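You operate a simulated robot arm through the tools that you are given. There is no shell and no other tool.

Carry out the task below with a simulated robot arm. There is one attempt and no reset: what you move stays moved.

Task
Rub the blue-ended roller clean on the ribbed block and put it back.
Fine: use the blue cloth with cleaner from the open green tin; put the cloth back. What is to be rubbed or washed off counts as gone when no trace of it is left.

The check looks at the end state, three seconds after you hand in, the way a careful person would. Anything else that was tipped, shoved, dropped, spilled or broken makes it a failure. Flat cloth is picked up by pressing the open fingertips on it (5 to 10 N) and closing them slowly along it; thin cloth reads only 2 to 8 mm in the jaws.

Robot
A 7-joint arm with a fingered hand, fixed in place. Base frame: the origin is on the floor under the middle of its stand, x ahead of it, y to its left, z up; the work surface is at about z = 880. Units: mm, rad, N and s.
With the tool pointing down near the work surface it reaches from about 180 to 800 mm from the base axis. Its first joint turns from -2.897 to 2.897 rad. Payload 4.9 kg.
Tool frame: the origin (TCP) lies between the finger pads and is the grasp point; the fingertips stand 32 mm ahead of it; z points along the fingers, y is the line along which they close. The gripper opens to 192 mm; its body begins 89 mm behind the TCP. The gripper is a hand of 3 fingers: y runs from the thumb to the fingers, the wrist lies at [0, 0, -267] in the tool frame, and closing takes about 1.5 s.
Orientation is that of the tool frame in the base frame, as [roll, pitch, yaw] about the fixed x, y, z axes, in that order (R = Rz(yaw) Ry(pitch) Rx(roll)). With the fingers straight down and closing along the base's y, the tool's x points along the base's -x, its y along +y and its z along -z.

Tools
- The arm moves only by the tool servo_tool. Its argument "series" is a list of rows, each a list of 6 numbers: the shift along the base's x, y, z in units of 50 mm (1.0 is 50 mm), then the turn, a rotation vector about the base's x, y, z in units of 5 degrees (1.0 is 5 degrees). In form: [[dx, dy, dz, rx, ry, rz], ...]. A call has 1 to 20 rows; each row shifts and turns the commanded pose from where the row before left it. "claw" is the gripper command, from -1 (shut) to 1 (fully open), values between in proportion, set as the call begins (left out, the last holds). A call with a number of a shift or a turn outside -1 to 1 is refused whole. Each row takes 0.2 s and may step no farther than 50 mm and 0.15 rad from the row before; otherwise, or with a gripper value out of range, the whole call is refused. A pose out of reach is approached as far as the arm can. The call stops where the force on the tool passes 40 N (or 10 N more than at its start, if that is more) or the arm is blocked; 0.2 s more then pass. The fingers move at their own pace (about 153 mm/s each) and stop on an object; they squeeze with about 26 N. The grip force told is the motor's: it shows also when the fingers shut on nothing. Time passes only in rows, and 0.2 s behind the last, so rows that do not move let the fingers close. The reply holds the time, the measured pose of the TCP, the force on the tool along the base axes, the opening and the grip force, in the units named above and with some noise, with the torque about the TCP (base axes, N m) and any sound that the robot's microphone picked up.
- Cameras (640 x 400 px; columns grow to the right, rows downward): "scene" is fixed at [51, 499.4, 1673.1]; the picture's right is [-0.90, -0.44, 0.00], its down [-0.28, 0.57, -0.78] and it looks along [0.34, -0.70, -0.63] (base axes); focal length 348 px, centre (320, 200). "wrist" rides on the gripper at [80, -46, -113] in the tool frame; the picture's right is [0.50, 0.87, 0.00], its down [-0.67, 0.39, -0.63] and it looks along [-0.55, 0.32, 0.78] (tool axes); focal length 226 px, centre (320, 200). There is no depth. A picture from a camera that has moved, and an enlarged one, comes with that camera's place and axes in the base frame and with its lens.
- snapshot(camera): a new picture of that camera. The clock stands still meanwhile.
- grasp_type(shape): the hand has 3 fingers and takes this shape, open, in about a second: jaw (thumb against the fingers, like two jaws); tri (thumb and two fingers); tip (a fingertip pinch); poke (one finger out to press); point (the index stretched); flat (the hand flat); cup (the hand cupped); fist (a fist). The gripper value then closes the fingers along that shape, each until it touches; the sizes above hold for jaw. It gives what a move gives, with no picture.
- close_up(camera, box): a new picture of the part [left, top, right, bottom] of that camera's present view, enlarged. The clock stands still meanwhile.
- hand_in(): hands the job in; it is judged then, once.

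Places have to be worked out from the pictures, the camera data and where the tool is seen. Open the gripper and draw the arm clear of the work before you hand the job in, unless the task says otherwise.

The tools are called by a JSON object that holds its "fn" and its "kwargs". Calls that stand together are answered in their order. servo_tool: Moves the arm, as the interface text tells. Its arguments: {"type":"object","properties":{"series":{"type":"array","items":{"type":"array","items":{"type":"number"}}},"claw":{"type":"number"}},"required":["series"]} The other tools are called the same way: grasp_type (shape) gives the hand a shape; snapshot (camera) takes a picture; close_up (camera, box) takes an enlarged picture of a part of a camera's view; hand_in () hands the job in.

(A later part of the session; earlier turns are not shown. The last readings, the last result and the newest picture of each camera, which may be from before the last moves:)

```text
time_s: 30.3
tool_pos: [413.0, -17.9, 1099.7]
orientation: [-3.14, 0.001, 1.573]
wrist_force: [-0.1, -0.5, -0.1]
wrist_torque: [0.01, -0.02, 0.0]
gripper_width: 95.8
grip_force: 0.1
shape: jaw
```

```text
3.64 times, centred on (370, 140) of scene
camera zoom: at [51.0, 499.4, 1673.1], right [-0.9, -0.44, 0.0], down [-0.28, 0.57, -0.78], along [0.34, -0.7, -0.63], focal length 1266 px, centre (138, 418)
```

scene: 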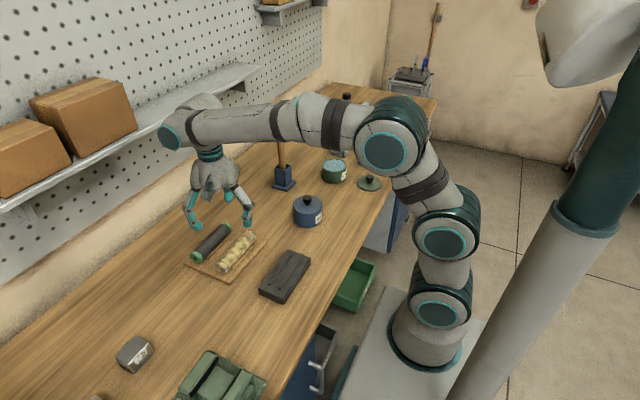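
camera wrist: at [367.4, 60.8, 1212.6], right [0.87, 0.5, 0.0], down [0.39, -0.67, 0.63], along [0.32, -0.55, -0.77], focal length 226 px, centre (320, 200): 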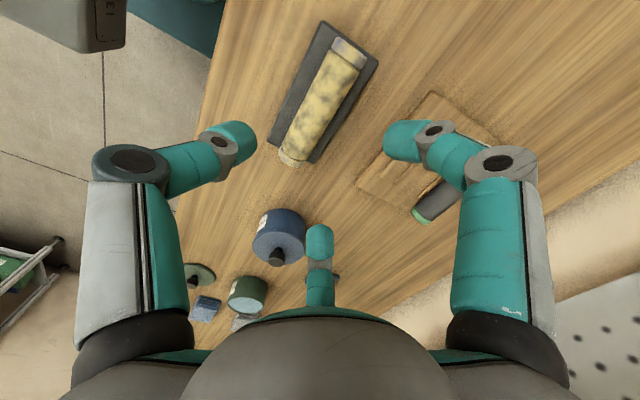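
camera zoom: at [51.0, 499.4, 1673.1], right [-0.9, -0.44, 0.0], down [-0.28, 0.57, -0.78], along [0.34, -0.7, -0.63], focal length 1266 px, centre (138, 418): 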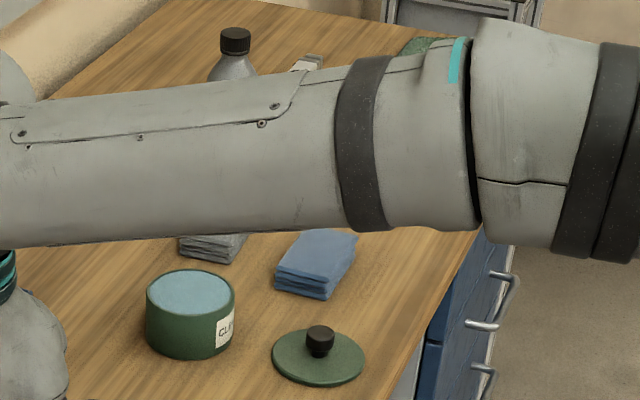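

The blue cloth is at about (411, -720), 829 mm from the base, so at the edge of reach. The tin is at about (493, -538). I'll travel at height along -y toward the cloth with the camera facing outward.

{"fn": "servo_tool", "kwargs": {"series": [[0, -0.86, 0, 0, 0, 0], [0, -0.86, 0, 0, 0, 0], [0, -0.86, 0, 0, 0, 0], [0, -0.86, 0, 0, 0, 0], [0, -0.86, 0, 0, 0, 0], [0, -0.86, 0, 0, 0, 0], [0, -0.86, 0, 0, 0, 0], [0, -0.86, 0, 0, 0, 0], [0, -0.86, 0, 0, 0, 0], [0, -0.86, 0, 0, 0, 0], [0, -0.86, 0, 0, 0, 0], [0, -0.86, 0, 0, 0, 0], [0, -0.86, 0, 0, 0, 0], [0, 0, 0, 0, 0, 0]]}}

{"fn": "snapshot", "kwargs": {"camera": "wrist"}}

{"fn": "snapshot", "kwargs": {"camera": "scene"}}

```text
time_s: 33.3
tool_pos: [411.6, -579.5, 1099.9]
orientation: [3.141, 0.002, 1.573]
wrist_force: [0.1, -0.5, 0.1]
wrist_torque: [-0.03, 0.0, -0.01]
gripper_width: 95.7
grip_force: 0.1
shape: jaw
```

```text
taken
camera wrist: at [365.2, -501.0, 1212.6], right [0.87, 0.5, 0.0], down [0.39, -0.67, 0.63], along [0.32, -0.55, -0.77], focal length 226 px, centre (320, 200)
```

wrist: 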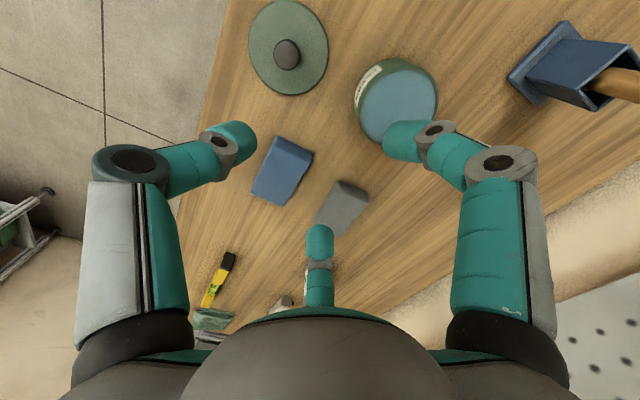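

```text
taken
```

scene: 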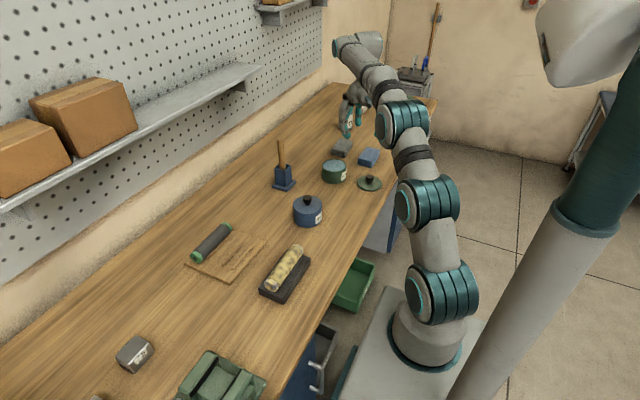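

Now I can measure the cloth and tin from nearer; I'll enlarge them.

{"fn": "close_up", "kwargs": {"camera": "wrist", "box": [230, 40, 450, 240]}}

{"fn": "close_up", "kwargs": {"camera": "scene", "box": [310, 120, 400, 195]}}

```text
2.00 times, centred on (340, 140) of wrist
camera zoom: at [365.2, -501.0, 1212.6], right [0.87, 0.5, 0.0], down [0.39, -0.67, 0.63], along [0.32, -0.55, -0.77], focal length 452 px, centre (280, 320)
```

zoom: 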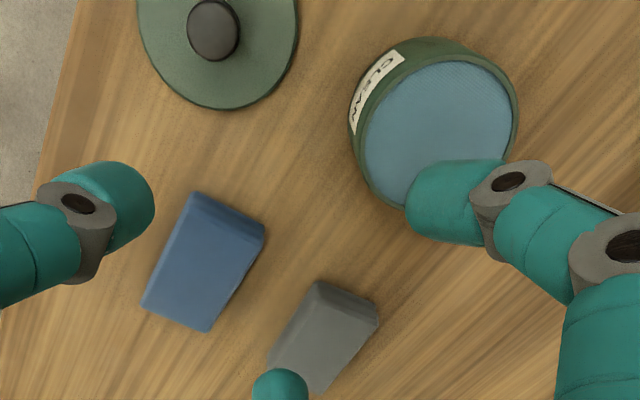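

```text
5.33 times, centred on (355, 158) of scene
camera zoom: at [51.0, 499.4, 1673.1], right [-0.9, -0.44, 0.0], down [-0.28, 0.57, -0.78], along [0.34, -0.7, -0.63], focal length 1857 px, centre (133, 427)
```

zoom: 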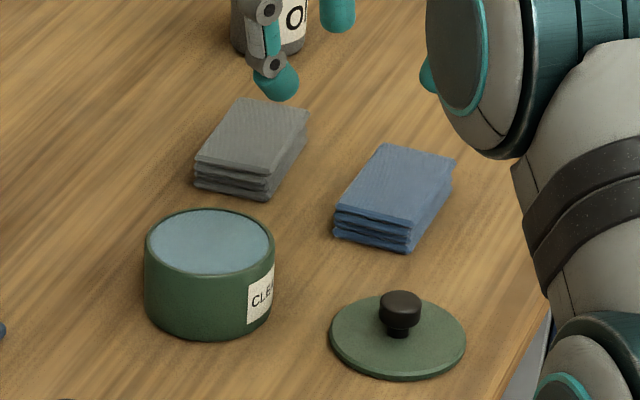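

The blue cloth spans x≈380–440 and y≈-655 to -764, with its top at about 902. The tin's centre is about (488, -526). I'll go above the cloth at (410, -688) and narrow the fingers to about 50 mm.

{"fn": "servo_tool", "kwargs": {"series": [[0, -0.72, 0, 0, 0, 0], [0, -0.72, 0, 0, 0, 0], [0, -0.72, -0.2, 0, 0, 0], [0, 0, -0.8, 0, 0, 0], [0, 0, -0.8, 0, 0, 0], [0, 0, -0.6, 0, 0, 0], [0, 0, 0, 0, 0, 0]], "claw": -0.4}}

{"fn": "snapshot", "kwargs": {"camera": "wrist"}}

{"fn": "close_up", "kwargs": {"camera": "scene", "box": [310, 100, 420, 195]}}

```text
time_s: 34.9
tool_pos: [392.3, -645.2, 963.7]
orientation: [3.141, 0.002, 1.572]
wrist_force: [-0.9, 0.5, 0.6]
wrist_torque: [0.0, -0.01, 0.01]
gripper_width: 57.8
grip_force: 0.1
shape: jaw
out of reach, approached as far as the arm can: row 2, 3
```

```text
taken
camera wrist: at [346.2, -566.3, 1076.0], right [0.87, 0.5, 0.0], down [0.39, -0.67, 0.63], along [0.32, -0.55, -0.77], focal length 226 px, centre (320, 200)
```

wrist: 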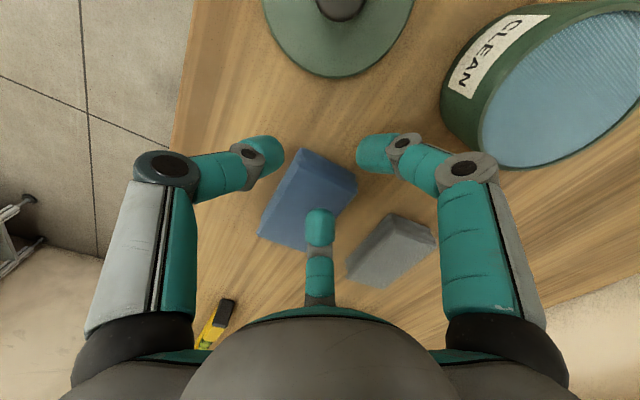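

```text
4.21 times, centred on (365, 148) of scene
camera zoom: at [51.0, 499.4, 1673.1], right [-0.9, -0.44, 0.0], down [-0.28, 0.57, -0.78], along [0.34, -0.7, -0.63], focal length 1466 px, centre (130, 421)
```

zoom: 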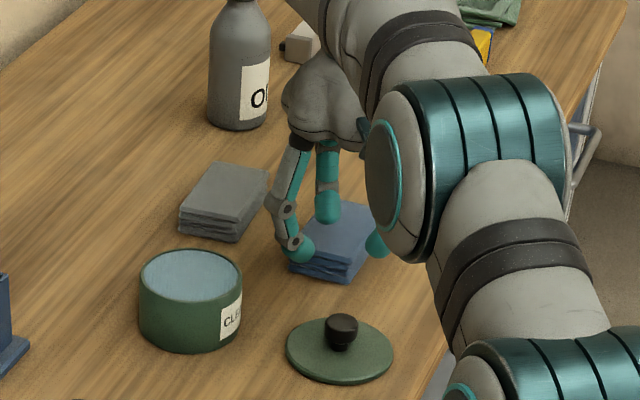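

The reach was limited at height; lower down it should extend further. I'll step outward to about (409, -683).

{"fn": "servo_tool", "kwargs": {"series": [[0.17, -0.38, 0, 0, 0, 0], [0.17, -0.38, 0, 0, 0, 0], [0, 0, 0, 0, 0, 0]]}}

{"fn": "snapshot", "kwargs": {"camera": "wrist"}}

```text
time_s: 35.7
tool_pos: [405.0, -676.9, 961.6]
orientation: [-3.14, 0.003, 1.572]
wrist_force: [-0.4, 0.3, -2.0]
wrist_torque: [0.02, 0.0, -0.01]
gripper_width: 57.7
grip_force: 0.2
shape: jaw
out of reach, approached as far as the arm can: row 2
```

```text
taken
camera wrist: at [358.7, -598.2, 1074.0], right [0.87, 0.5, 0.0], down [0.39, -0.67, 0.63], along [0.32, -0.55, -0.78], focal length 226 px, centre (320, 200)
```

wrist: 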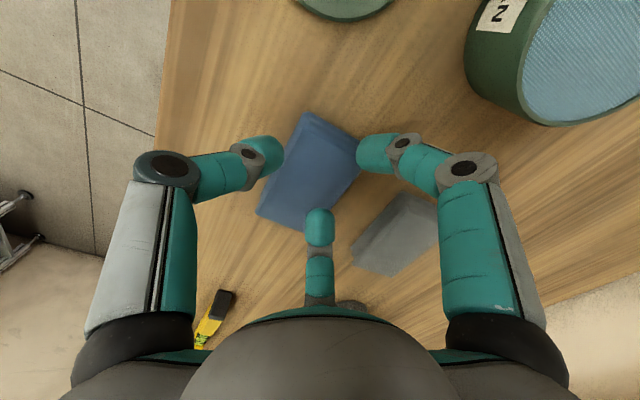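

At r≈789 I'm already over the near half of the cloth. I'll narrow the fingers so all three land on it, lower a bit and push outward to the reach limit.

{"fn": "servo_tool", "kwargs": {"series": [[0.05, 0, -0.2, 0, 0, 0], [0.08, -0.1, 0, 0, 0, 0], [0.04, -0.1, 0, 0, 0, 0], [0, 0, 0, 0, 0, 0]], "claw": -0.7}}

{"fn": "snapshot", "kwargs": {"camera": "wrist"}}

{"fn": "close_up", "kwargs": {"camera": "scene", "box": [330, 110, 410, 180]}}

```text
time_s: 36.7
tool_pos: [406.0, -678.5, 952.9]
orientation: [3.14, 0.005, 1.573]
wrist_force: [-0.3, 0.4, 0.1]
wrist_torque: [0.0, 0.03, -0.01]
gripper_width: 29.4
grip_force: 0.0
shape: jaw
out of reach, approached as far as the arm can: row 2, 3
```

```text
taken
camera wrist: at [361.1, -599.2, 1064.8], right [0.87, 0.5, 0.0], down [0.39, -0.67, 0.63], along [0.32, -0.55, -0.77], focal length 226 px, centre (320, 200)
```

wrist: 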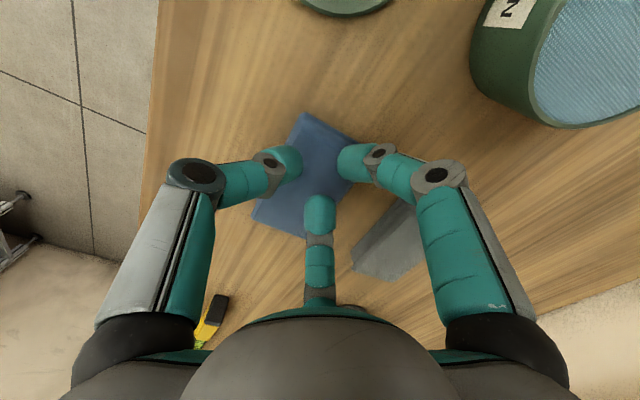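

```text
5.71 times, centred on (370, 145) of scene
camera zoom: at [51.0, 499.4, 1673.1], right [-0.9, -0.44, 0.0], down [-0.28, 0.57, -0.78], along [0.34, -0.7, -0.63], focal length 1989 px, centre (34, 514)
```

zoom: 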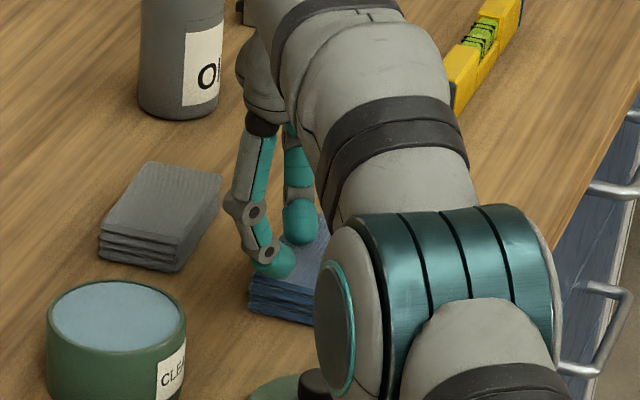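

Reach straight down ends at (406, -678), too near the cloth's edge. I'll tilt the tool 10° outward to gain reach, then shift to about (411, -702).

{"fn": "servo_tool", "kwargs": {"series": [[0, 0, 0.1, -0.86, -0.5, 0], [0, 0, 0, -0.86, -0.5, 0], [0.05, -0.24, 0, 0, 0, 0], [0.05, -0.24, 0, 0, 0, 0], [0, 0, 0, 0, 0, 0]]}}

{"fn": "snapshot", "kwargs": {"camera": "wrist"}}

```text
time_s: 37.0
tool_pos: [409.3, -683.5, 937.6]
orientation: [3.135, 0.029, 1.57]
wrist_force: [-1.7, 0.8, 6.8]
wrist_torque: [0.05, 0.12, 0.02]
gripper_width: 19.6
grip_force: 18.5
shape: jaw
stopped in row 1: the force on the tool passed its limit at 74 N (the readings are from after the stop); the commanded pose is now the measured one
```

```text
taken
camera wrist: at [361.7, -601.9, 1048.2], right [0.87, 0.5, -0.01], down [0.38, -0.65, 0.65], along [0.32, -0.57, -0.76], focal length 226 px, centre (320, 200)
```

wrist: 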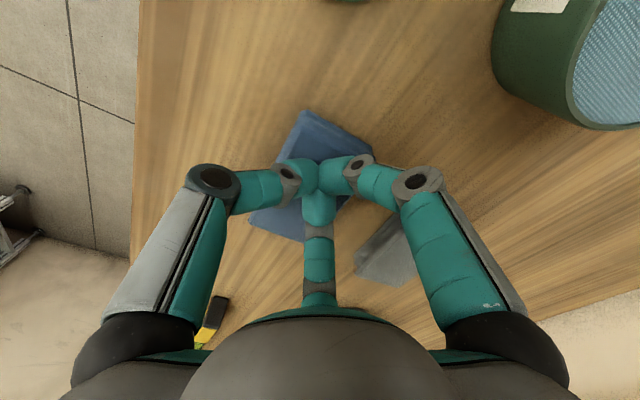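

The stretched arm jerked down and is now pressing the cloth with about 7 N, which happens to be the pick-up force. I'll check the scene before anything else.

{"fn": "close_up", "kwargs": {"camera": "scene", "box": [310, 90, 430, 195]}}

{"fn": "close_up", "kwargs": {"camera": "wrist", "box": [230, 90, 430, 300]}}

```text
3.81 times, centred on (370, 142) of scene
camera zoom: at [51.0, 499.4, 1673.1], right [-0.9, -0.44, 0.0], down [-0.28, 0.57, -0.78], along [0.34, -0.7, -0.63], focal length 1326 px, centre (130, 419)
```

zoom: 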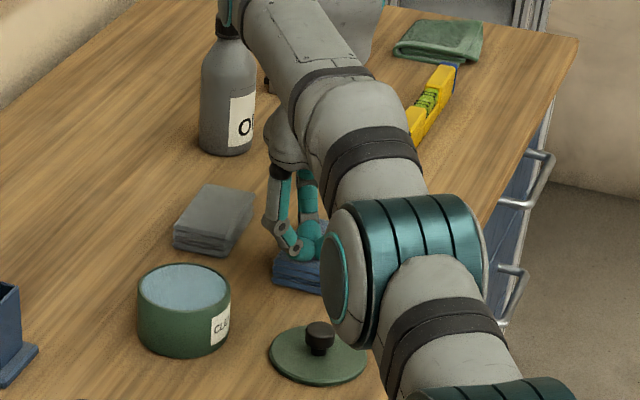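

```text
1.90 times, centred on (330, 195) of wrist
camera zoom: at [361.7, -601.9, 1048.2], right [0.87, 0.5, -0.01], down [0.38, -0.65, 0.65], along [0.32, -0.57, -0.76], focal length 431 px, centre (301, 210)
```

zoom: 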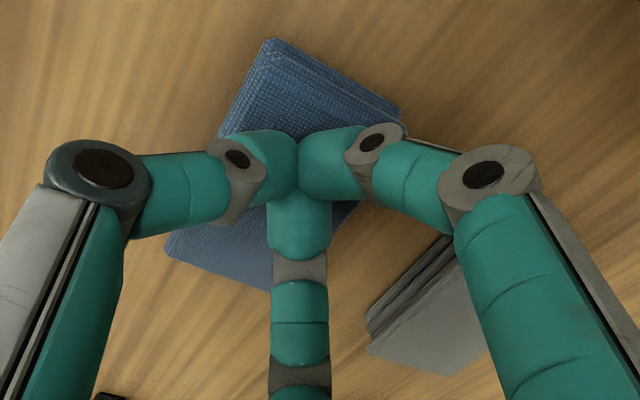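

Nothing else was disturbed; the fingertips have closed on the cloth's top without lifting it. I'll rise gently and reopen the fingers.

{"fn": "servo_tool", "kwargs": {"series": [[0, 0.04, 0.1, 0, 0, 0], [0, 0.04, 0.1, 0, 0, 0], [0, 0.04, 0.1, 0, 0, 0], [0, 0, 0, 0, 0, 0]]}}

{"fn": "snapshot", "kwargs": {"camera": "wrist"}}

```text
time_s: 38.0
tool_pos: [409.7, -677.4, 952.2]
orientation: [3.134, 0.028, 1.57]
wrist_force: [0.5, 0.6, -0.6]
wrist_torque: [-0.01, 0.01, 0.03]
gripper_width: 14.6
grip_force: 26.4
shape: jaw
```

```text
taken
camera wrist: at [361.8, -596.1, 1062.5], right [0.87, 0.5, -0.01], down [0.38, -0.65, 0.65], along [0.32, -0.57, -0.76], focal length 226 px, centre (320, 200)
```

wrist: 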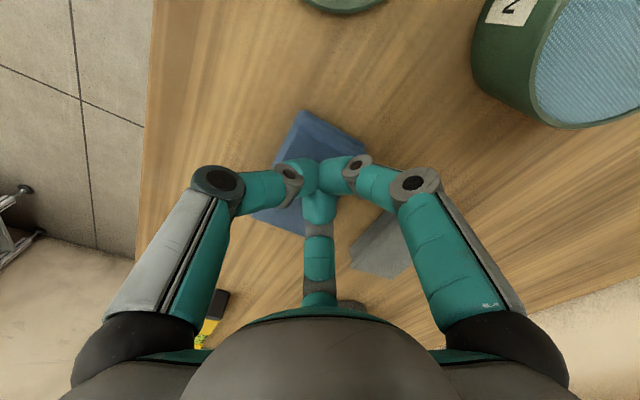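

The fingers have shut for some reason, without cloth. I'll command them open to about 30 mm again and look.

{"fn": "servo_tool", "kwargs": {"series": [[0, 0, 0, 0, 0, 0], [0, 0, 0, 0, 0, 0], [0, 0, 0, 0, 0, 0]], "claw": -0.6}}

{"fn": "close_up", "kwargs": {"camera": "wrist", "box": [230, 80, 430, 280]}}

```text
time_s: 38.8
tool_pos: [409.4, -678.4, 953.4]
orientation: [3.134, 0.027, 1.572]
wrist_force: [-0.1, 0.3, -0.1]
wrist_torque: [-0.03, 0.01, -0.02]
gripper_width: 38.5
grip_force: 0.0
shape: jaw
```

```text
2.00 times, centred on (330, 180) of wrist
camera zoom: at [361.8, -596.2, 1062.6], right [0.87, 0.5, -0.01], down [0.38, -0.65, 0.65], along [0.32, -0.57, -0.76], focal length 452 px, centre (300, 240)
```

zoom: 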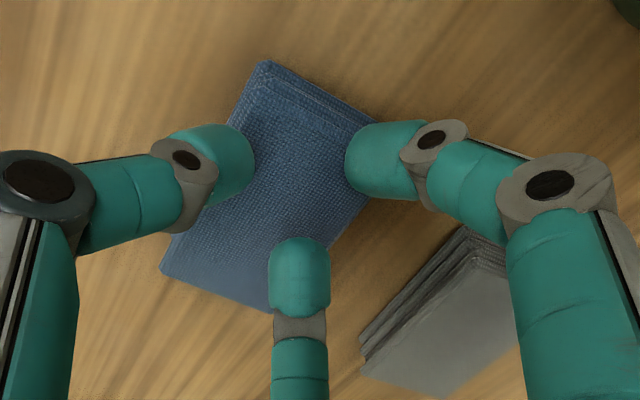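

The cloth is undisturbed. I'll retract inward and up a little, tilt 10° away from the reach limit, and only then move out again.

{"fn": "servo_tool", "kwargs": {"series": [[-0.15, 0.3, 0.3, 0, 0, 0], [-0.15, 0.3, 0.3, 0, 0, 0], [-0.1, 0.1, 0.1, 0, 0, 0], [0, 0, 0, 0, 0, 0]], "claw": -0.6}}

{"fn": "servo_tool", "kwargs": {"series": [[0, 0, 0, -0.86, -0.5, 0], [0, 0, 0, -0.86, -0.5, 0], [0, 0, 0, 0, 0, 0]]}}

{"fn": "servo_tool", "kwargs": {"series": [[0.15, -0.25, 0, 0, 0, 0], [0.15, -0.25, 0, 0, 0, 0], [0.1, -0.25, 0, 0, 0, 0], [0, -0.25, 0, 0, 0, 0], [0, 0, 0, 0, 0, 0]]}}

{"fn": "snapshot", "kwargs": {"camera": "wrist"}}

```text
time_s: 39.8
tool_pos: [389.5, -640.6, 985.4]
orientation: [3.133, 0.026, 1.571]
wrist_force: [0.6, -1.0, 0.4]
wrist_torque: [-0.03, 0.01, -0.03]
gripper_width: 37.9
grip_force: 0.0
shape: jaw
```

```text
time_s: 40.6
tool_pos: [389.9, -640.5, 986.1]
orientation: [3.045, 0.178, 1.563]
wrist_force: [-0.3, 0.5, -0.1]
wrist_torque: [-0.02, 0.01, 0.0]
gripper_width: 38.2
grip_force: 0.1
shape: jaw
```

```text
time_s: 41.8
tool_pos: [408.9, -692.1, 986.9]
orientation: [3.047, 0.175, 1.561]
wrist_force: [-0.8, -0.5, -0.6]
wrist_torque: [0.01, 0.0, 0.01]
gripper_width: 38.3
grip_force: 0.2
shape: jaw
```

```text
taken
camera wrist: at [353.4, -595.4, 1079.1], right [0.87, 0.5, -0.01], down [0.32, -0.55, 0.77], along [0.38, -0.67, -0.63], focal length 226 px, centre (320, 200)
```

wrist: 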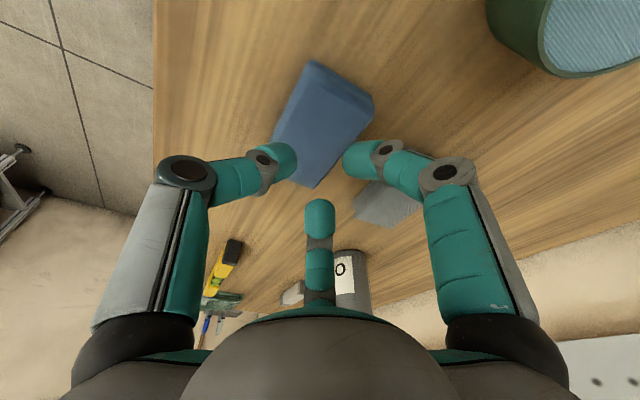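

Reach is fine with the tilt. I'll centre over the cloth, narrow to about 30 mm and descend in small steps.

{"fn": "servo_tool", "kwargs": {"series": [[0.05, -0.06, -0.2, 0, 0, 0], [0, 0, -0.2, 0, 0, 0], [0, 0, -0.2, 0, 0, 0], [0, 0, 0, 0, 0, 0]], "claw": -0.7}}

{"fn": "snapshot", "kwargs": {"camera": "wrist"}}

```text
time_s: 42.8
tool_pos: [410.9, -695.0, 956.9]
orientation: [3.045, 0.175, 1.563]
wrist_force: [-0.4, 0.6, -0.6]
wrist_torque: [-0.01, 0.0, 0.01]
gripper_width: 29.2
grip_force: 0.1
shape: jaw
```

```text
taken
camera wrist: at [355.9, -597.6, 1049.1], right [0.87, 0.5, -0.01], down [0.32, -0.55, 0.77], along [0.38, -0.67, -0.63], focal length 226 px, centre (320, 200)
```

wrist: 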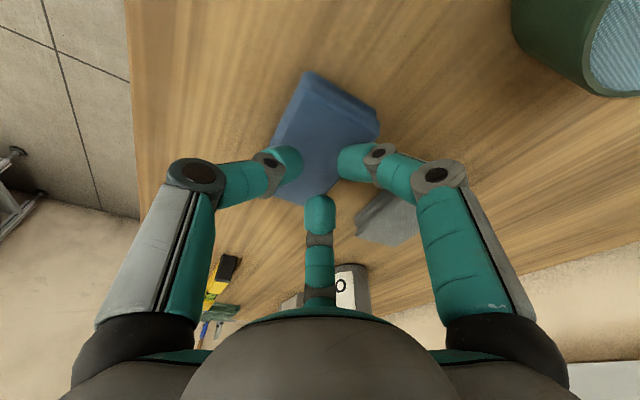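

Alignment looks good, with the fingertips over the cloth's middle. I'll descend in small steps until 5–10 N.

{"fn": "servo_tool", "kwargs": {"series": [[0, 0, -0.08, 0, 0, 0], [0, 0, -0.08, 0, 0, 0], [0, 0, 0, 0, 0, 0]]}}

{"fn": "servo_tool", "kwargs": {"series": [[0, 0, -0.05, 0, 0, 0], [0, 0, 0, 0, 0, 0]]}}

{"fn": "servo_tool", "kwargs": {"series": [[0, 0, -0.05, 0, 0, 0], [0, 0, 0, 0, 0, 0]]}}

```text
time_s: 43.6
tool_pos: [411.5, -693.2, 948.9]
orientation: [3.046, 0.175, 1.563]
wrist_force: [0.7, -0.1, 0.7]
wrist_torque: [0.02, 0.01, 0.01]
gripper_width: 29.3
grip_force: 0.1
shape: jaw
```

```text
time_s: 44.2
tool_pos: [411.0, -693.3, 945.1]
orientation: [3.046, 0.177, 1.562]
wrist_force: [-0.1, 0.2, -0.1]
wrist_torque: [0.02, -0.04, 0.03]
gripper_width: 29.4
grip_force: 0.0
shape: jaw
```

```text
time_s: 44.8
tool_pos: [411.6, -694.4, 945.5]
orientation: [3.046, 0.177, 1.564]
wrist_force: [-1.5, 0.3, 7.3]
wrist_torque: [0.07, 0.15, 0.01]
gripper_width: 29.2
grip_force: 0.0
shape: jaw
```

Pressing with 7.3 N. Now I'll close slowly in small increments and keep an eye on the pressing force.

{"fn": "servo_tool", "kwargs": {"series": [[0, 0, 0, 0, 0, 0]], "claw": -0.75}}

{"fn": "servo_tool", "kwargs": {"series": [[0, 0, 0, 0, 0, 0]], "claw": -0.8}}

```text
time_s: 45.2
tool_pos: [411.6, -692.6, 941.8]
orientation: [3.048, 0.174, 1.563]
wrist_force: [-0.1, -0.8, 0.2]
wrist_torque: [0.04, 0.0, 0.02]
gripper_width: 14.2
grip_force: 21.3
shape: jaw
```

```text
time_s: 45.6
tool_pos: [411.4, -694.9, 944.9]
orientation: [3.045, 0.176, 1.561]
wrist_force: [0.4, 0.0, 2.5]
wrist_torque: [0.02, 0.01, 0.04]
gripper_width: 18.9
grip_force: 0.0
shape: jaw
```

The reading jumped and then settled at 18.9 mm with 2.5 N of press. I'll look at the cloth between the fingers.

{"fn": "close_up", "kwargs": {"camera": "wrist", "box": [230, 60, 430, 260]}}

{"fn": "close_up", "kwargs": {"camera": "scene", "box": [330, 120, 400, 180]}}

```text
2.00 times, centred on (330, 160) of wrist
camera zoom: at [355.8, -597.0, 1036.5], right [0.87, 0.5, -0.01], down [0.32, -0.55, 0.77], along [0.38, -0.67, -0.63], focal length 452 px, centre (300, 280)
```

zoom: 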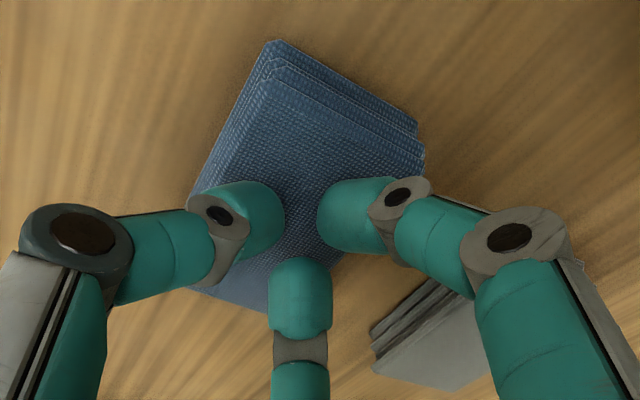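

```text
6.67 times, centred on (365, 150) of scene
camera zoom: at [51.0, 499.4, 1673.1], right [-0.9, -0.44, 0.0], down [-0.28, 0.57, -0.78], along [0.34, -0.7, -0.63], focal length 2321 px, centre (20, 533)
```

zoom: 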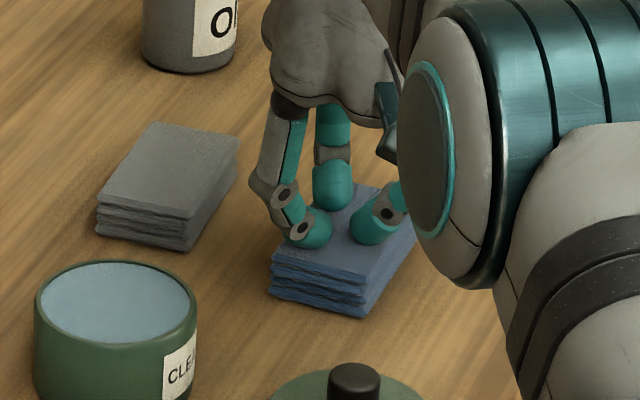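

The fingertips are on the cloth but haven't gathered it yet. I'll press again to about 7 N and close the rest of the way.

{"fn": "servo_tool", "kwargs": {"series": [[0, 0, -0.03, 0, 0, 0], [0, 0, 0, 0, 0, 0]]}}

{"fn": "servo_tool", "kwargs": {"series": [[0, 0, -0.03, 0, 0, 0], [0, 0, 0, 0, 0, 0]]}}

```text
time_s: 46.2
tool_pos: [411.5, -694.5, 944.3]
orientation: [3.046, 0.178, 1.562]
wrist_force: [0.7, 1.9, 6.7]
wrist_torque: [0.13, 0.02, -0.08]
gripper_width: 19.3
grip_force: 0.1
shape: jaw
```

```text
time_s: 46.8
tool_pos: [410.7, -694.6, 943.9]
orientation: [3.044, 0.179, 1.563]
wrist_force: [-0.6, 2.7, 16.5]
wrist_torque: [0.13, 0.15, 0.01]
gripper_width: 20.0
grip_force: 0.1
shape: jaw
```

16.5 N is a bit much; I'll ease off 1 mm, then close in small increments.

{"fn": "servo_tool", "kwargs": {"series": [[0, 0, 0.02, 0, 0, 0], [0, 0, 0, 0, 0, 0]]}}

{"fn": "servo_tool", "kwargs": {"series": [[0, 0, 0, 0, 0, 0]], "claw": -0.84}}

{"fn": "servo_tool", "kwargs": {"series": [[0, 0, 0, 0, 0, 0]], "claw": -0.88}}

{"fn": "servo_tool", "kwargs": {"series": [[0, 0, 0, 0, 0, 0]], "claw": -0.92}}

{"fn": "servo_tool", "kwargs": {"series": [[0, 0, 0, 0, 0, 0]], "claw": -1}}

{"fn": "close_up", "kwargs": {"camera": "wrist", "box": [230, 60, 430, 260]}}

```text
time_s: 47.4
tool_pos: [409.9, -693.8, 943.6]
orientation: [3.046, 0.179, 1.563]
wrist_force: [-1.0, -2.8, 15.2]
wrist_torque: [-0.02, 0.15, 0.03]
gripper_width: 20.1
grip_force: 0.1
shape: jaw
```

```text
time_s: 47.8
tool_pos: [409.1, -693.1, 942.0]
orientation: [3.047, 0.174, 1.563]
wrist_force: [-1.0, -2.1, 11.2]
wrist_torque: [-0.07, 0.02, -0.01]
gripper_width: 12.3
grip_force: 24.3
shape: jaw
```

```text
time_s: 48.2
tool_pos: [409.8, -693.5, 943.4]
orientation: [3.047, 0.177, 1.561]
wrist_force: [-3.7, 2.2, 13.4]
wrist_torque: [0.07, 0.16, -0.03]
gripper_width: 12.3
grip_force: 0.0
shape: jaw
```

```text
time_s: 48.6
tool_pos: [411.5, -694.4, 941.4]
orientation: [3.045, 0.176, 1.56]
wrist_force: [0.8, -1.0, 8.1]
wrist_torque: [-0.08, -0.11, -0.02]
gripper_width: 7.1
grip_force: 26.0
shape: jaw
```

```text
time_s: 49.0
tool_pos: [410.4, -693.7, 941.3]
orientation: [3.048, 0.175, 1.561]
wrist_force: [0.9, -1.4, 5.6]
wrist_torque: [-0.07, -0.08, 0.02]
gripper_width: 7.1
grip_force: 25.9
shape: jaw
```

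```text
2.00 times, centred on (330, 160) of wrist
camera zoom: at [354.8, -596.7, 1033.4], right [0.87, 0.5, -0.01], down [0.32, -0.55, 0.77], along [0.38, -0.67, -0.64], focal length 452 px, centre (300, 280)
```

zoom: 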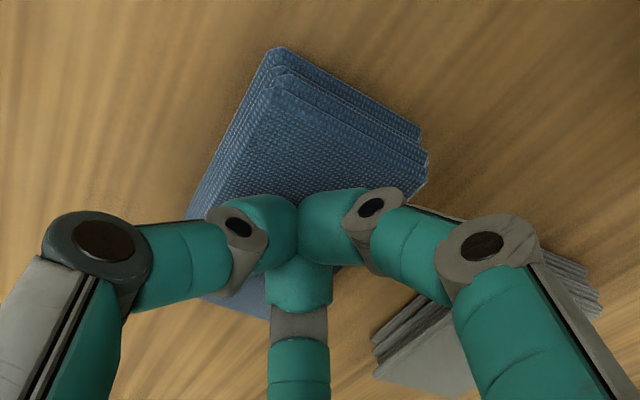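

Width 7.1 mm at 26 N matches a pinch of cloth. I'll lift gently and check.

{"fn": "servo_tool", "kwargs": {"series": [[0, 0.02, 0.1, 0, 0, 0], [0, 0.02, 0.1, 0, 0, 0], [0, 0.02, 0.2, 0, 0, 0], [0, 0.02, 0.3, 0, 0, 0], [0, 0, 0.3, 0, 0, 0], [0, 0, 0, 0, 0, 0]]}}

{"fn": "snapshot", "kwargs": {"camera": "wrist"}}

{"fn": "close_up", "kwargs": {"camera": "scene", "box": [310, 90, 430, 195]}}

```text
time_s: 50.4
tool_pos: [411.4, -691.1, 993.0]
orientation: [3.047, 0.176, 1.561]
wrist_force: [0.2, 0.5, 0.2]
wrist_torque: [0.0, 0.01, 0.0]
gripper_width: 7.0
grip_force: 26.5
shape: jaw
```

```text
taken
camera wrist: at [355.7, -594.4, 1084.9], right [0.87, 0.5, -0.01], down [0.32, -0.55, 0.77], along [0.38, -0.67, -0.63], focal length 226 px, centre (320, 200)
```

wrist: 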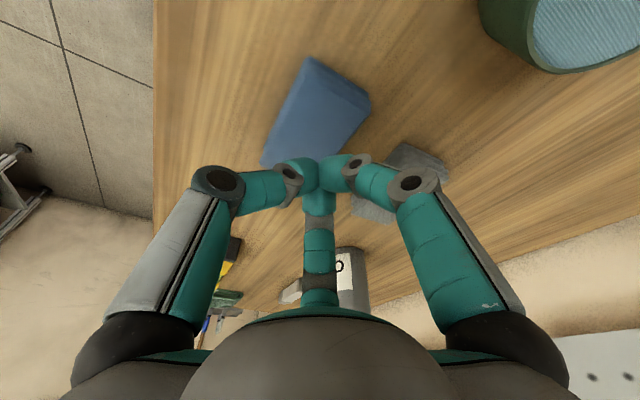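

```text
3.81 times, centred on (370, 142) of scene
camera zoom: at [51.0, 499.4, 1673.1], right [-0.9, -0.44, 0.0], down [-0.28, 0.57, -0.78], along [0.34, -0.7, -0.63], focal length 1326 px, centre (130, 419)
```

zoom: 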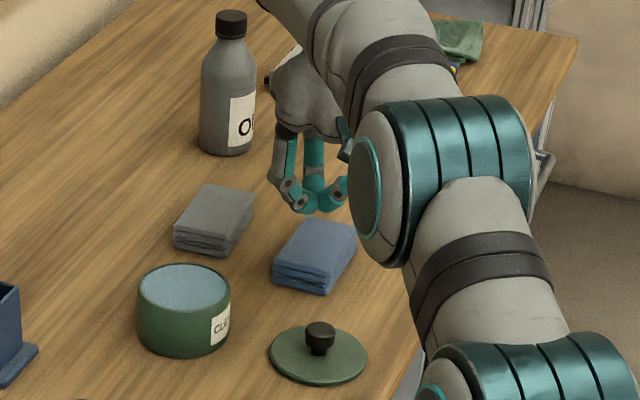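

Nothing was picked up: an empty, shut hand also reads about 7 mm. With the tilt only two fingertips touched and the force strayed too high. I'll retract, bring the tool nearly vertical, turn the hand back +90° so that thumb and fingers both fit on the reachable part, and retry more gently.

{"fn": "servo_tool", "kwargs": {"series": [[-0.1, 0.3, 0.1, 0, 0, 0], [-0.1, 0.3, 0.1, 0, 0, 0], [-0.1, 0.2, 0, 0.86, 0.5, 0], [0, 0, 0, 0.52, 0.3, 0], [0, 0, 0, 0, 0, 1], [0, 0, 0, 0, 0, 1], [0, 0, 0, 0, 0, 1], [0, 0, 0, 0, 0, 1], [0, 0, 0, 0, 0, 1], [0, 0, 0, 0, 0, 1], [0, 0, 0, 0, 0, 1], [0, 0, 0, 0, 0, 1], [0, 0, 0, 0, 0, 0]], "claw": -0.6}}

{"fn": "servo_tool", "kwargs": {"series": [[0, 0, 0, 0, 0, 1], [0, 0, 0, 0, 0, 1], [0, 0, 0, 0, 0, 1], [0, 0, 0, 0, 0, 1], [0, 0, 0, 0, 0, 1], [0, 0, 0, 0, 0, 1], [0, 0, 0, 0, 0, 1], [0, 0, 0, 0, 0, 1], [0, 0, 0, 0, 0, 1], [0, 0, 0, 0, 0, 1], [0, 0, 0, 0, 0, 0]]}}

{"fn": "snapshot", "kwargs": {"camera": "wrist"}}

```text
time_s: 53.2
tool_pos: [396.4, -652.2, 1003.1]
orientation: [3.115, 0.057, 2.271]
wrist_force: [0.3, -0.7, -0.1]
wrist_torque: [0.0, -0.02, 0.0]
gripper_width: 38.0
grip_force: 0.0
shape: jaw
```

```text
time_s: 55.6
tool_pos: [397.4, -650.7, 1002.2]
orientation: [3.118, 0.055, -3.14]
wrist_force: [-0.3, 0.3, 0.1]
wrist_torque: [0.01, 0.02, -0.03]
gripper_width: 38.3
grip_force: 0.1
shape: jaw
```

```text
taken
camera wrist: at [311.6, -701.1, 1109.4], right [-0.5, 0.87, -0.01], down [0.63, 0.37, 0.68], along [0.59, 0.34, -0.74], focal length 226 px, centre (320, 200)
```

wrist: 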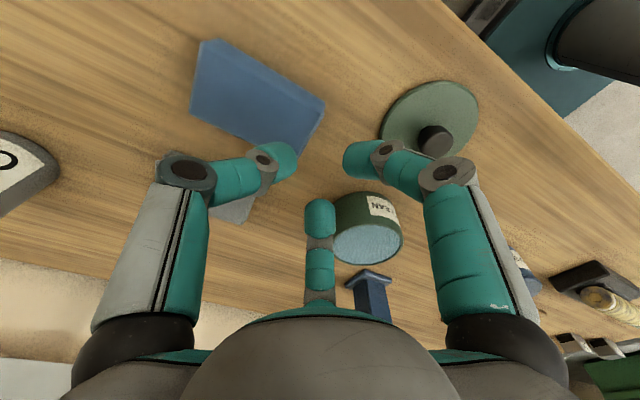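

The base-z turn also rotated my leftover tilt, so I'll correct it to point outward and move over the near half of the cloth.

{"fn": "servo_tool", "kwargs": {"series": [[0, 0, 0, -0.87, 0.29, 0], [0.1, -0.3, -0.3, 0, 0, 0], [0.1, -0.34, -0.3, 0, 0, 0], [0, 0, 0, 0, 0, 0]]}}

{"fn": "snapshot", "kwargs": {"camera": "wrist"}}

{"fn": "close_up", "kwargs": {"camera": "scene", "box": [330, 110, 410, 180]}}

```text
time_s: 56.6
tool_pos: [407.1, -683.2, 972.0]
orientation: [-3.091, 0.029, -3.139]
wrist_force: [-0.3, 0.1, -0.2]
wrist_torque: [-0.02, 0.04, -0.02]
gripper_width: 37.9
grip_force: 0.0
shape: jaw
```

```text
taken
camera wrist: at [323.5, -725.6, 1084.1], right [-0.5, 0.86, -0.06], down [0.65, 0.42, 0.63], along [0.57, 0.28, -0.77], focal length 226 px, centre (320, 200)
```

wrist: 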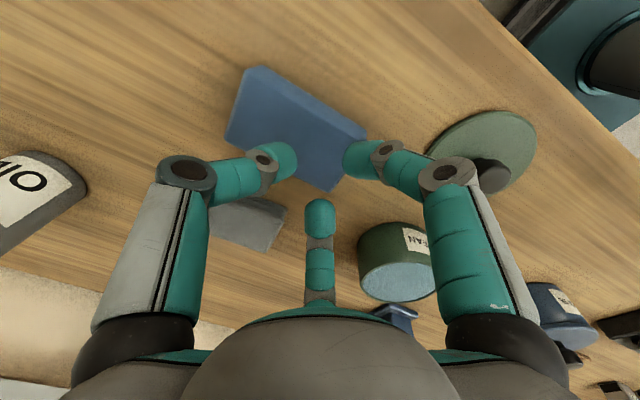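

```text
5.71 times, centred on (370, 145) of scene
camera zoom: at [51.0, 499.4, 1673.1], right [-0.9, -0.44, 0.0], down [-0.28, 0.57, -0.78], along [0.34, -0.7, -0.63], focal length 1989 px, centre (34, 514)
```

zoom: 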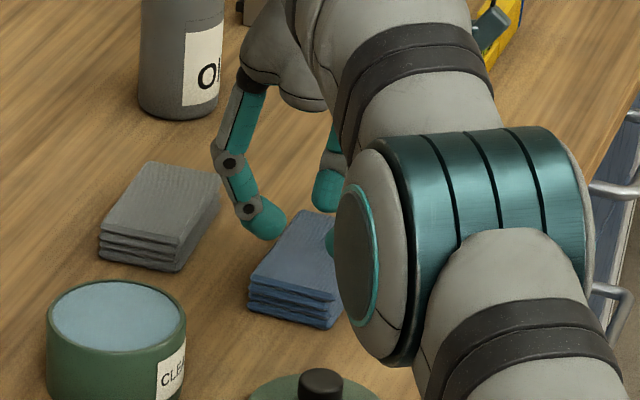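

Well placed: two fingers over the near part, thumb over the middle. Descending gently to contact.

{"fn": "servo_tool", "kwargs": {"series": [[0, 0, -0.15, 0, 0, 0], [0, 0, -0.15, 0, 0, 0], [0, 0, -0.1, 0, 0, 0], [0, 0, 0, 0, 0, 0]]}}

{"fn": "servo_tool", "kwargs": {"series": [[0, 0, -0.05, 0, 0, 0], [0, 0, 0, 0, 0, 0]]}}

{"fn": "servo_tool", "kwargs": {"series": [[0, 0, -0.04, 0, 0, 0], [0, 0, 0, 0, 0, 0]]}}

```text
time_s: 57.6
tool_pos: [407.3, -685.0, 951.2]
orientation: [-3.091, 0.03, -3.137]
wrist_force: [0.1, -0.5, -0.1]
wrist_torque: [-0.02, 0.03, -0.01]
gripper_width: 38.0
grip_force: 0.1
shape: jaw
```

```text
time_s: 58.2
tool_pos: [405.6, -683.4, 948.6]
orientation: [-3.089, 0.031, -3.138]
wrist_force: [-0.3, 0.4, 0.5]
wrist_torque: [-0.02, 0.02, 0.0]
gripper_width: 38.3
grip_force: 0.0
shape: jaw
```

```text
time_s: 58.8
tool_pos: [407.8, -683.5, 947.8]
orientation: [-3.09, 0.032, -3.139]
wrist_force: [0.1, -0.6, 0.6]
wrist_torque: [0.0, 0.01, -0.02]
gripper_width: 38.2
grip_force: 0.1
shape: jaw
```

Not yet in contact; a couple more small steps.

{"fn": "servo_tool", "kwargs": {"series": [[0, 0, -0.03, 0, 0, 0], [0, 0, 0, 0, 0, 0]]}}

{"fn": "servo_tool", "kwargs": {"series": [[0, 0, -0.02, 0, 0, 0], [0, 0, 0, 0, 0, 0]]}}

```text
time_s: 59.4
tool_pos: [406.9, -682.8, 945.7]
orientation: [-3.092, 0.03, -3.141]
wrist_force: [-1.0, -0.1, -0.8]
wrist_torque: [0.02, 0.01, 0.02]
gripper_width: 38.3
grip_force: 0.0
shape: jaw
```

```text
time_s: 60.0
tool_pos: [406.1, -684.5, 946.4]
orientation: [-3.092, 0.031, -3.138]
wrist_force: [-0.7, 0.6, 0.1]
wrist_torque: [-0.01, 0.04, -0.03]
gripper_width: 38.1
grip_force: 0.0
shape: jaw
```

{"fn": "servo_tool", "kwargs": {"series": [[0, 0, -0.03, 0, 0, 0], [0, 0, 0, 0, 0, 0]]}}

{"fn": "servo_tool", "kwargs": {"series": [[0, 0, -0.03, 0, 0, 0], [0, 0, 0, 0, 0, 0]]}}

```text
time_s: 60.6
tool_pos: [407.3, -683.2, 944.4]
orientation: [-3.087, 0.031, -3.138]
wrist_force: [-1.1, 0.1, 1.8]
wrist_torque: [0.05, 0.02, 0.0]
gripper_width: 38.3
grip_force: 0.1
shape: jaw
```

```text
time_s: 61.2
tool_pos: [405.5, -683.4, 943.0]
orientation: [-3.09, 0.032, -3.138]
wrist_force: [-1.6, 1.1, 5.4]
wrist_torque: [0.1, 0.14, -0.04]
gripper_width: 38.4
grip_force: 0.1
shape: jaw
```

At 5.4 N. I'll press slightly more and close in fine increments, following the fingertips down a little.

{"fn": "servo_tool", "kwargs": {"series": [[0, 0, -0.02, 0, 0, 0], [0, 0, 0, 0, 0, 0]], "claw": -0.63}}

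{"fn": "servo_tool", "kwargs": {"series": [[0, 0, 0, 0, 0, 0]], "claw": -0.66}}

{"fn": "servo_tool", "kwargs": {"series": [[0, 0, 0, 0, 0, 0]], "claw": -0.69}}

{"fn": "close_up", "kwargs": {"camera": "wrist", "box": [210, 50, 410, 250]}}

```text
time_s: 61.8
tool_pos: [406.3, -683.3, 942.0]
orientation: [-3.091, 0.032, -3.139]
wrist_force: [-0.7, 1.7, 11.3]
wrist_torque: [0.22, 0.04, 0.01]
gripper_width: 36.6
grip_force: 0.1
shape: jaw
```

```text
time_s: 62.2
tool_pos: [406.3, -683.1, 942.9]
orientation: [-3.09, 0.031, -3.138]
wrist_force: [-2.2, 1.8, 12.9]
wrist_torque: [0.25, 0.14, -0.03]
gripper_width: 33.8
grip_force: 0.0
shape: jaw
```

```text
time_s: 62.6
tool_pos: [406.1, -683.1, 942.4]
orientation: [-3.089, 0.031, -3.139]
wrist_force: [0.5, 1.3, 11.3]
wrist_torque: [0.17, 0.01, -0.02]
gripper_width: 30.8
grip_force: 0.0
shape: jaw
```

```text
2.00 times, centred on (310, 150) of wrist
camera zoom: at [323.2, -724.8, 1054.7], right [-0.5, 0.86, -0.06], down [0.65, 0.42, 0.63], along [0.57, 0.28, -0.77], focal length 452 px, centre (340, 300)
```

zoom: 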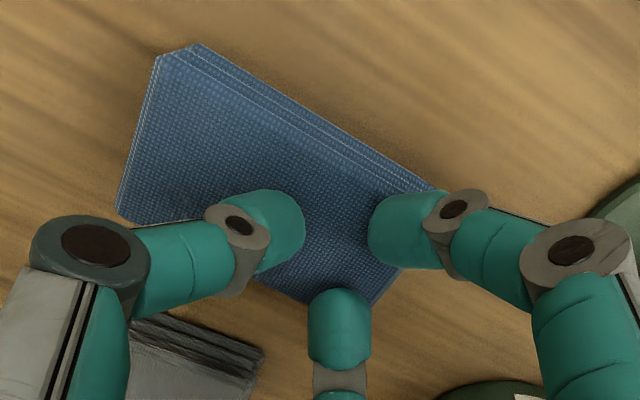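

The fingers are closing smoothly along the cloth at about 11 N. I'll ease a little and continue.

{"fn": "servo_tool", "kwargs": {"series": [[0, 0, 0.012, 0, 0, 0]], "claw": -0.72}}

{"fn": "servo_tool", "kwargs": {"series": [[0, 0, 0, 0, 0, 0]], "claw": -0.75}}

{"fn": "servo_tool", "kwargs": {"series": [[0, 0, 0, 0, 0, 0]], "claw": -0.78}}

{"fn": "servo_tool", "kwargs": {"series": [[0, 0, 0, 0, 0, 0]], "claw": -0.81}}

```text
time_s: 63.0
tool_pos: [407.4, -682.3, 942.2]
orientation: [-3.088, 0.031, -3.137]
wrist_force: [-3.0, 2.4, 14.6]
wrist_torque: [0.28, 0.15, 0.02]
gripper_width: 28.3
grip_force: 0.1
shape: jaw
```

```text
time_s: 63.4
tool_pos: [408.1, -683.1, 943.0]
orientation: [-3.09, 0.031, -3.14]
wrist_force: [0.3, 0.1, 13.9]
wrist_torque: [0.01, -0.07, -0.03]
gripper_width: 25.0
grip_force: 0.0
shape: jaw
```

```text
time_s: 63.8
tool_pos: [406.9, -683.3, 938.4]
orientation: [-3.095, 0.028, -3.139]
wrist_force: [0.4, 0.0, 1.0]
wrist_torque: [0.01, 0.05, 0.0]
gripper_width: 14.1
grip_force: 25.9
shape: jaw
```

```text
time_s: 64.2
tool_pos: [408.0, -684.7, 942.1]
orientation: [-3.089, 0.03, -3.14]
wrist_force: [-0.4, -0.3, 4.6]
wrist_torque: [0.03, 0.02, -0.03]
gripper_width: 18.2
grip_force: 0.1
shape: jaw
```

The fingers snapped inward once friction built up, then my next command reopened them. I'll look at whether the cloth has been gathered at all.

{"fn": "close_up", "kwargs": {"camera": "wrist", "box": [210, 50, 410, 250]}}

{"fn": "close_up", "kwargs": {"camera": "scene", "box": [330, 120, 400, 180]}}

```text
2.00 times, centred on (310, 150) of wrist
camera zoom: at [324.0, -724.7, 1054.7], right [-0.5, 0.86, -0.06], down [0.65, 0.42, 0.63], along [0.57, 0.28, -0.77], focal length 452 px, centre (340, 300)
```

zoom: 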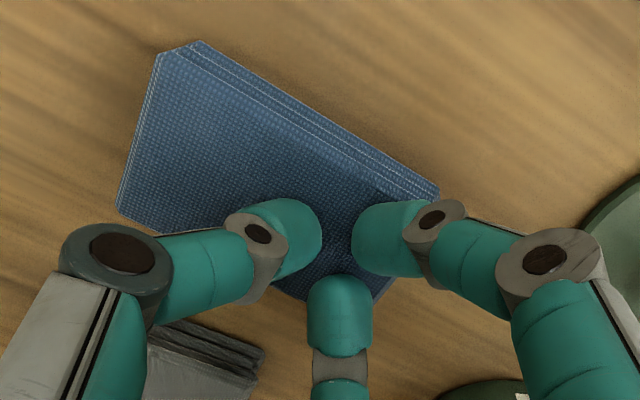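

```text
6.67 times, centred on (365, 150) of scene
camera zoom: at [51.0, 499.4, 1673.1], right [-0.9, -0.44, 0.0], down [-0.28, 0.57, -0.78], along [0.34, -0.7, -0.63], focal length 2321 px, centre (20, 533)
```

zoom: 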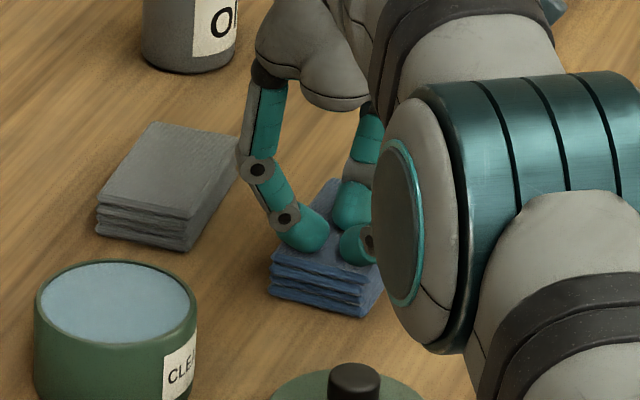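

The cloth shows no deformation. To interpret the readings I'll rise and shut the hand fully in free air to learn what an empty closure reads.

{"fn": "servo_tool", "kwargs": {"series": [[0, 0.02, 0.2, 0, 0, 0], [0, 0.02, 0.3, 0, 0, 0], [0, 0.02, 0.3, 0, 0, 0], [0, 0, 0, 0, 0, 0]], "claw": -0.5}}

{"fn": "servo_tool", "kwargs": {"series": [[0, 0, 0, 0, 0, 0], [0, 0, 0, 0, 0, 0], [0, 0, 0, 0, 0, 0], [0, 0, 0, 0, 0, 0]], "claw": -1}}

{"fn": "close_up", "kwargs": {"camera": "wrist", "box": [210, 50, 410, 250]}}

{"fn": "servo_tool", "kwargs": {"series": [[0, 0, 0, 0, 0, 0], [0, 0, 0, 0, 0, 0], [0, 0, 0, 0, 0, 0]], "claw": -0.8}}

{"fn": "servo_tool", "kwargs": {"series": [[0, 0, 0, 0, 0, 0], [0, 0, 0, 0, 0, 0], [0, 0, 0, 0, 0, 0]], "claw": -0.9}}

```text
time_s: 65.2
tool_pos: [407.7, -680.9, 981.4]
orientation: [-3.092, 0.029, -3.139]
wrist_force: [0.0, -0.4, 0.0]
wrist_torque: [0.03, -0.02, 0.01]
gripper_width: 48.2
grip_force: 0.0
shape: jaw
```

```text
time_s: 66.2
tool_pos: [406.9, -681.2, 981.6]
orientation: [-3.09, 0.03, -3.139]
wrist_force: [0.5, 0.2, -0.4]
wrist_torque: [0.01, -0.02, 0.01]
gripper_width: 0.0
grip_force: 26.3
shape: jaw
```

```text
2.00 times, centred on (310, 150) of wrist
camera zoom: at [323.9, -723.0, 1093.4], right [-0.5, 0.86, -0.06], down [0.65, 0.42, 0.63], along [0.57, 0.28, -0.77], focal length 452 px, centre (340, 300)
```

zoom: 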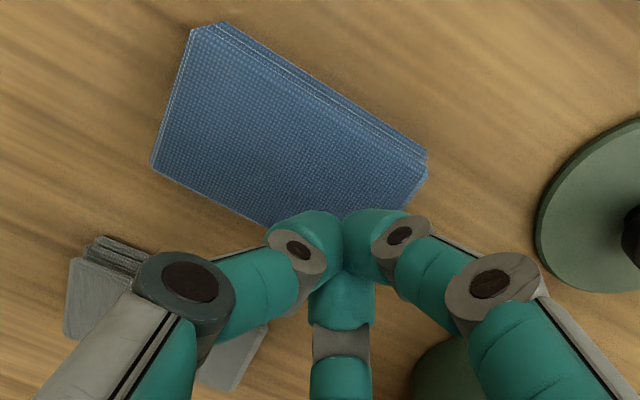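

```text
time_s: 67.0
tool_pos: [406.8, -682.3, 981.0]
orientation: [-3.091, 0.031, -3.137]
wrist_force: [0.1, -0.4, -0.3]
wrist_torque: [0.03, 0.03, 0.03]
gripper_width: 19.2
grip_force: 0.0
shape: jaw
```

```text
time_s: 67.8
tool_pos: [407.3, -682.2, 981.0]
orientation: [-3.09, 0.031, -3.138]
wrist_force: [0.0, 0.1, -0.1]
wrist_torque: [0.01, 0.02, -0.01]
gripper_width: 9.6
grip_force: 0.0
shape: jaw
```

In free air an empty hand closes to 0.0, so the sudden "squeeze" events at 12–14 mm with 26 N were real pinches that my next command released. I'll retry at about 7 N, and once the squeeze triggers I'll only close further before lifting.

{"fn": "servo_tool", "kwargs": {"series": [[0, -0.06, -0.25, 0, 0, 0], [0, 0, -0.25, 0, 0, 0], [0, 0, -0.15, 0, 0, 0], [0, 0, 0, 0, 0, 0]], "claw": -0.58}}

{"fn": "servo_tool", "kwargs": {"series": [[0, 0, -0.06, 0, 0, 0], [0, 0, 0, 0, 0, 0]]}}

{"fn": "servo_tool", "kwargs": {"series": [[0, 0, -0.03, 0, 0, 0], [0, 0, 0, 0, 0, 0]]}}

```text
time_s: 68.8
tool_pos: [407.6, -683.5, 949.0]
orientation: [-3.091, 0.03, -3.137]
wrist_force: [0.3, 0.4, 0.1]
wrist_torque: [-0.01, 0.03, 0.01]
gripper_width: 40.0
grip_force: 0.0
shape: jaw
```

```text
time_s: 69.4
tool_pos: [407.3, -683.9, 946.2]
orientation: [-3.092, 0.033, -3.138]
wrist_force: [-0.8, 0.0, 0.4]
wrist_torque: [0.03, 0.01, -0.01]
gripper_width: 39.8
grip_force: 0.0
shape: jaw
```

```text
time_s: 70.0
tool_pos: [406.7, -683.4, 945.4]
orientation: [-3.092, 0.032, -3.138]
wrist_force: [0.0, 1.3, -0.6]
wrist_torque: [-0.04, 0.0, -0.04]
gripper_width: 40.0
grip_force: 0.1
shape: jaw
```

{"fn": "servo_tool", "kwargs": {"series": [[0, 0, -0.03, 0, 0, 0], [0, 0, 0, 0, 0, 0]]}}

{"fn": "servo_tool", "kwargs": {"series": [[0, 0, -0.02, 0, 0, 0], [0, 0, 0, 0, 0, 0]]}}

```text
time_s: 70.6
tool_pos: [405.5, -683.5, 944.6]
orientation: [-3.088, 0.03, -3.138]
wrist_force: [-1.5, 0.8, 3.0]
wrist_torque: [0.07, 0.08, 0.0]
gripper_width: 40.3
grip_force: 0.0
shape: jaw
```

```text
time_s: 71.2
tool_pos: [406.8, -683.4, 943.1]
orientation: [-3.089, 0.03, -3.138]
wrist_force: [-2.4, 1.7, 7.2]
wrist_torque: [0.17, 0.22, 0.01]
gripper_width: 40.6
grip_force: 0.0
shape: jaw
```

Pressing at 7.2 N. Now I'll close in steps of about 3 mm and stop issuing steps as soon as the squeeze triggers.

{"fn": "servo_tool", "kwargs": {"series": [[0, 0, 0, 0, 0, 0]], "claw": -0.61}}

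{"fn": "servo_tool", "kwargs": {"series": [[0, 0, 0, 0, 0, 0]], "claw": -0.64}}

{"fn": "servo_tool", "kwargs": {"series": [[0, 0, 0, 0, 0, 0]], "claw": -0.67}}

```text
time_s: 71.6
tool_pos: [406.3, -683.4, 943.8]
orientation: [-3.088, 0.031, -3.138]
wrist_force: [-2.1, 1.4, 8.3]
wrist_torque: [0.19, 0.27, 0.05]
gripper_width: 38.6
grip_force: 0.1
shape: jaw
```

```text
time_s: 72.0
tool_pos: [406.6, -683.3, 942.6]
orientation: [-3.088, 0.03, -3.138]
wrist_force: [-2.5, 1.4, 10.8]
wrist_torque: [0.21, 0.26, -0.01]
gripper_width: 36.0
grip_force: 0.0
shape: jaw
```

```text
time_s: 72.4
tool_pos: [406.8, -683.4, 944.2]
orientation: [-3.088, 0.032, -3.139]
wrist_force: [-1.9, 1.7, 9.6]
wrist_torque: [0.17, 0.16, 0.0]
gripper_width: 33.2
grip_force: 0.2
shape: jaw
```

{"fn": "servo_tool", "kwargs": {"series": [[0, 0, 0.008, 0, 0, 0]], "claw": -0.7}}

{"fn": "servo_tool", "kwargs": {"series": [[0, 0, 0, 0, 0, 0]], "claw": -0.73}}

```text
time_s: 72.8
tool_pos: [405.7, -683.0, 942.0]
orientation: [-3.09, 0.031, -3.137]
wrist_force: [-2.3, 2.0, 8.9]
wrist_torque: [0.25, 0.19, 0.01]
gripper_width: 30.4
grip_force: 0.1
shape: jaw
```

```text
time_s: 73.2
tool_pos: [405.8, -684.2, 942.5]
orientation: [-3.091, 0.031, -3.139]
wrist_force: [-1.9, 0.9, 8.4]
wrist_torque: [0.19, 0.16, -0.01]
gripper_width: 26.8
grip_force: 0.1
shape: jaw
```

{"fn": "servo_tool", "kwargs": {"series": [[0, 0, 0, 0, 0, 0]], "claw": -0.75}}

```text
time_s: 73.6
tool_pos: [407.3, -684.5, 943.0]
orientation: [-3.091, 0.031, -3.138]
wrist_force: [-0.4, 0.4, 6.0]
wrist_torque: [0.09, 0.0, 0.01]
gripper_width: 24.7
grip_force: 0.0
shape: jaw
```

{"fn": "servo_tool", "kwargs": {"series": [[0, 0, -0.008, 0, 0, 0]], "claw": -0.77}}

```text
time_s: 74.0
tool_pos: [406.6, -683.8, 943.3]
orientation: [-3.087, 0.032, -3.139]
wrist_force: [-1.9, 1.7, 8.3]
wrist_torque: [0.13, 0.06, 0.03]
gripper_width: 23.1
grip_force: 0.1
shape: jaw
```

{"fn": "servo_tool", "kwargs": {"series": [[0, 0, 0, 0, 0, 0]], "claw": -0.79}}

```text
time_s: 74.4
tool_pos: [405.8, -683.3, 942.6]
orientation: [-3.089, 0.032, -3.139]
wrist_force: [0.3, 0.7, 7.4]
wrist_torque: [0.1, -0.02, -0.01]
gripper_width: 20.9
grip_force: 0.0
shape: jaw
```

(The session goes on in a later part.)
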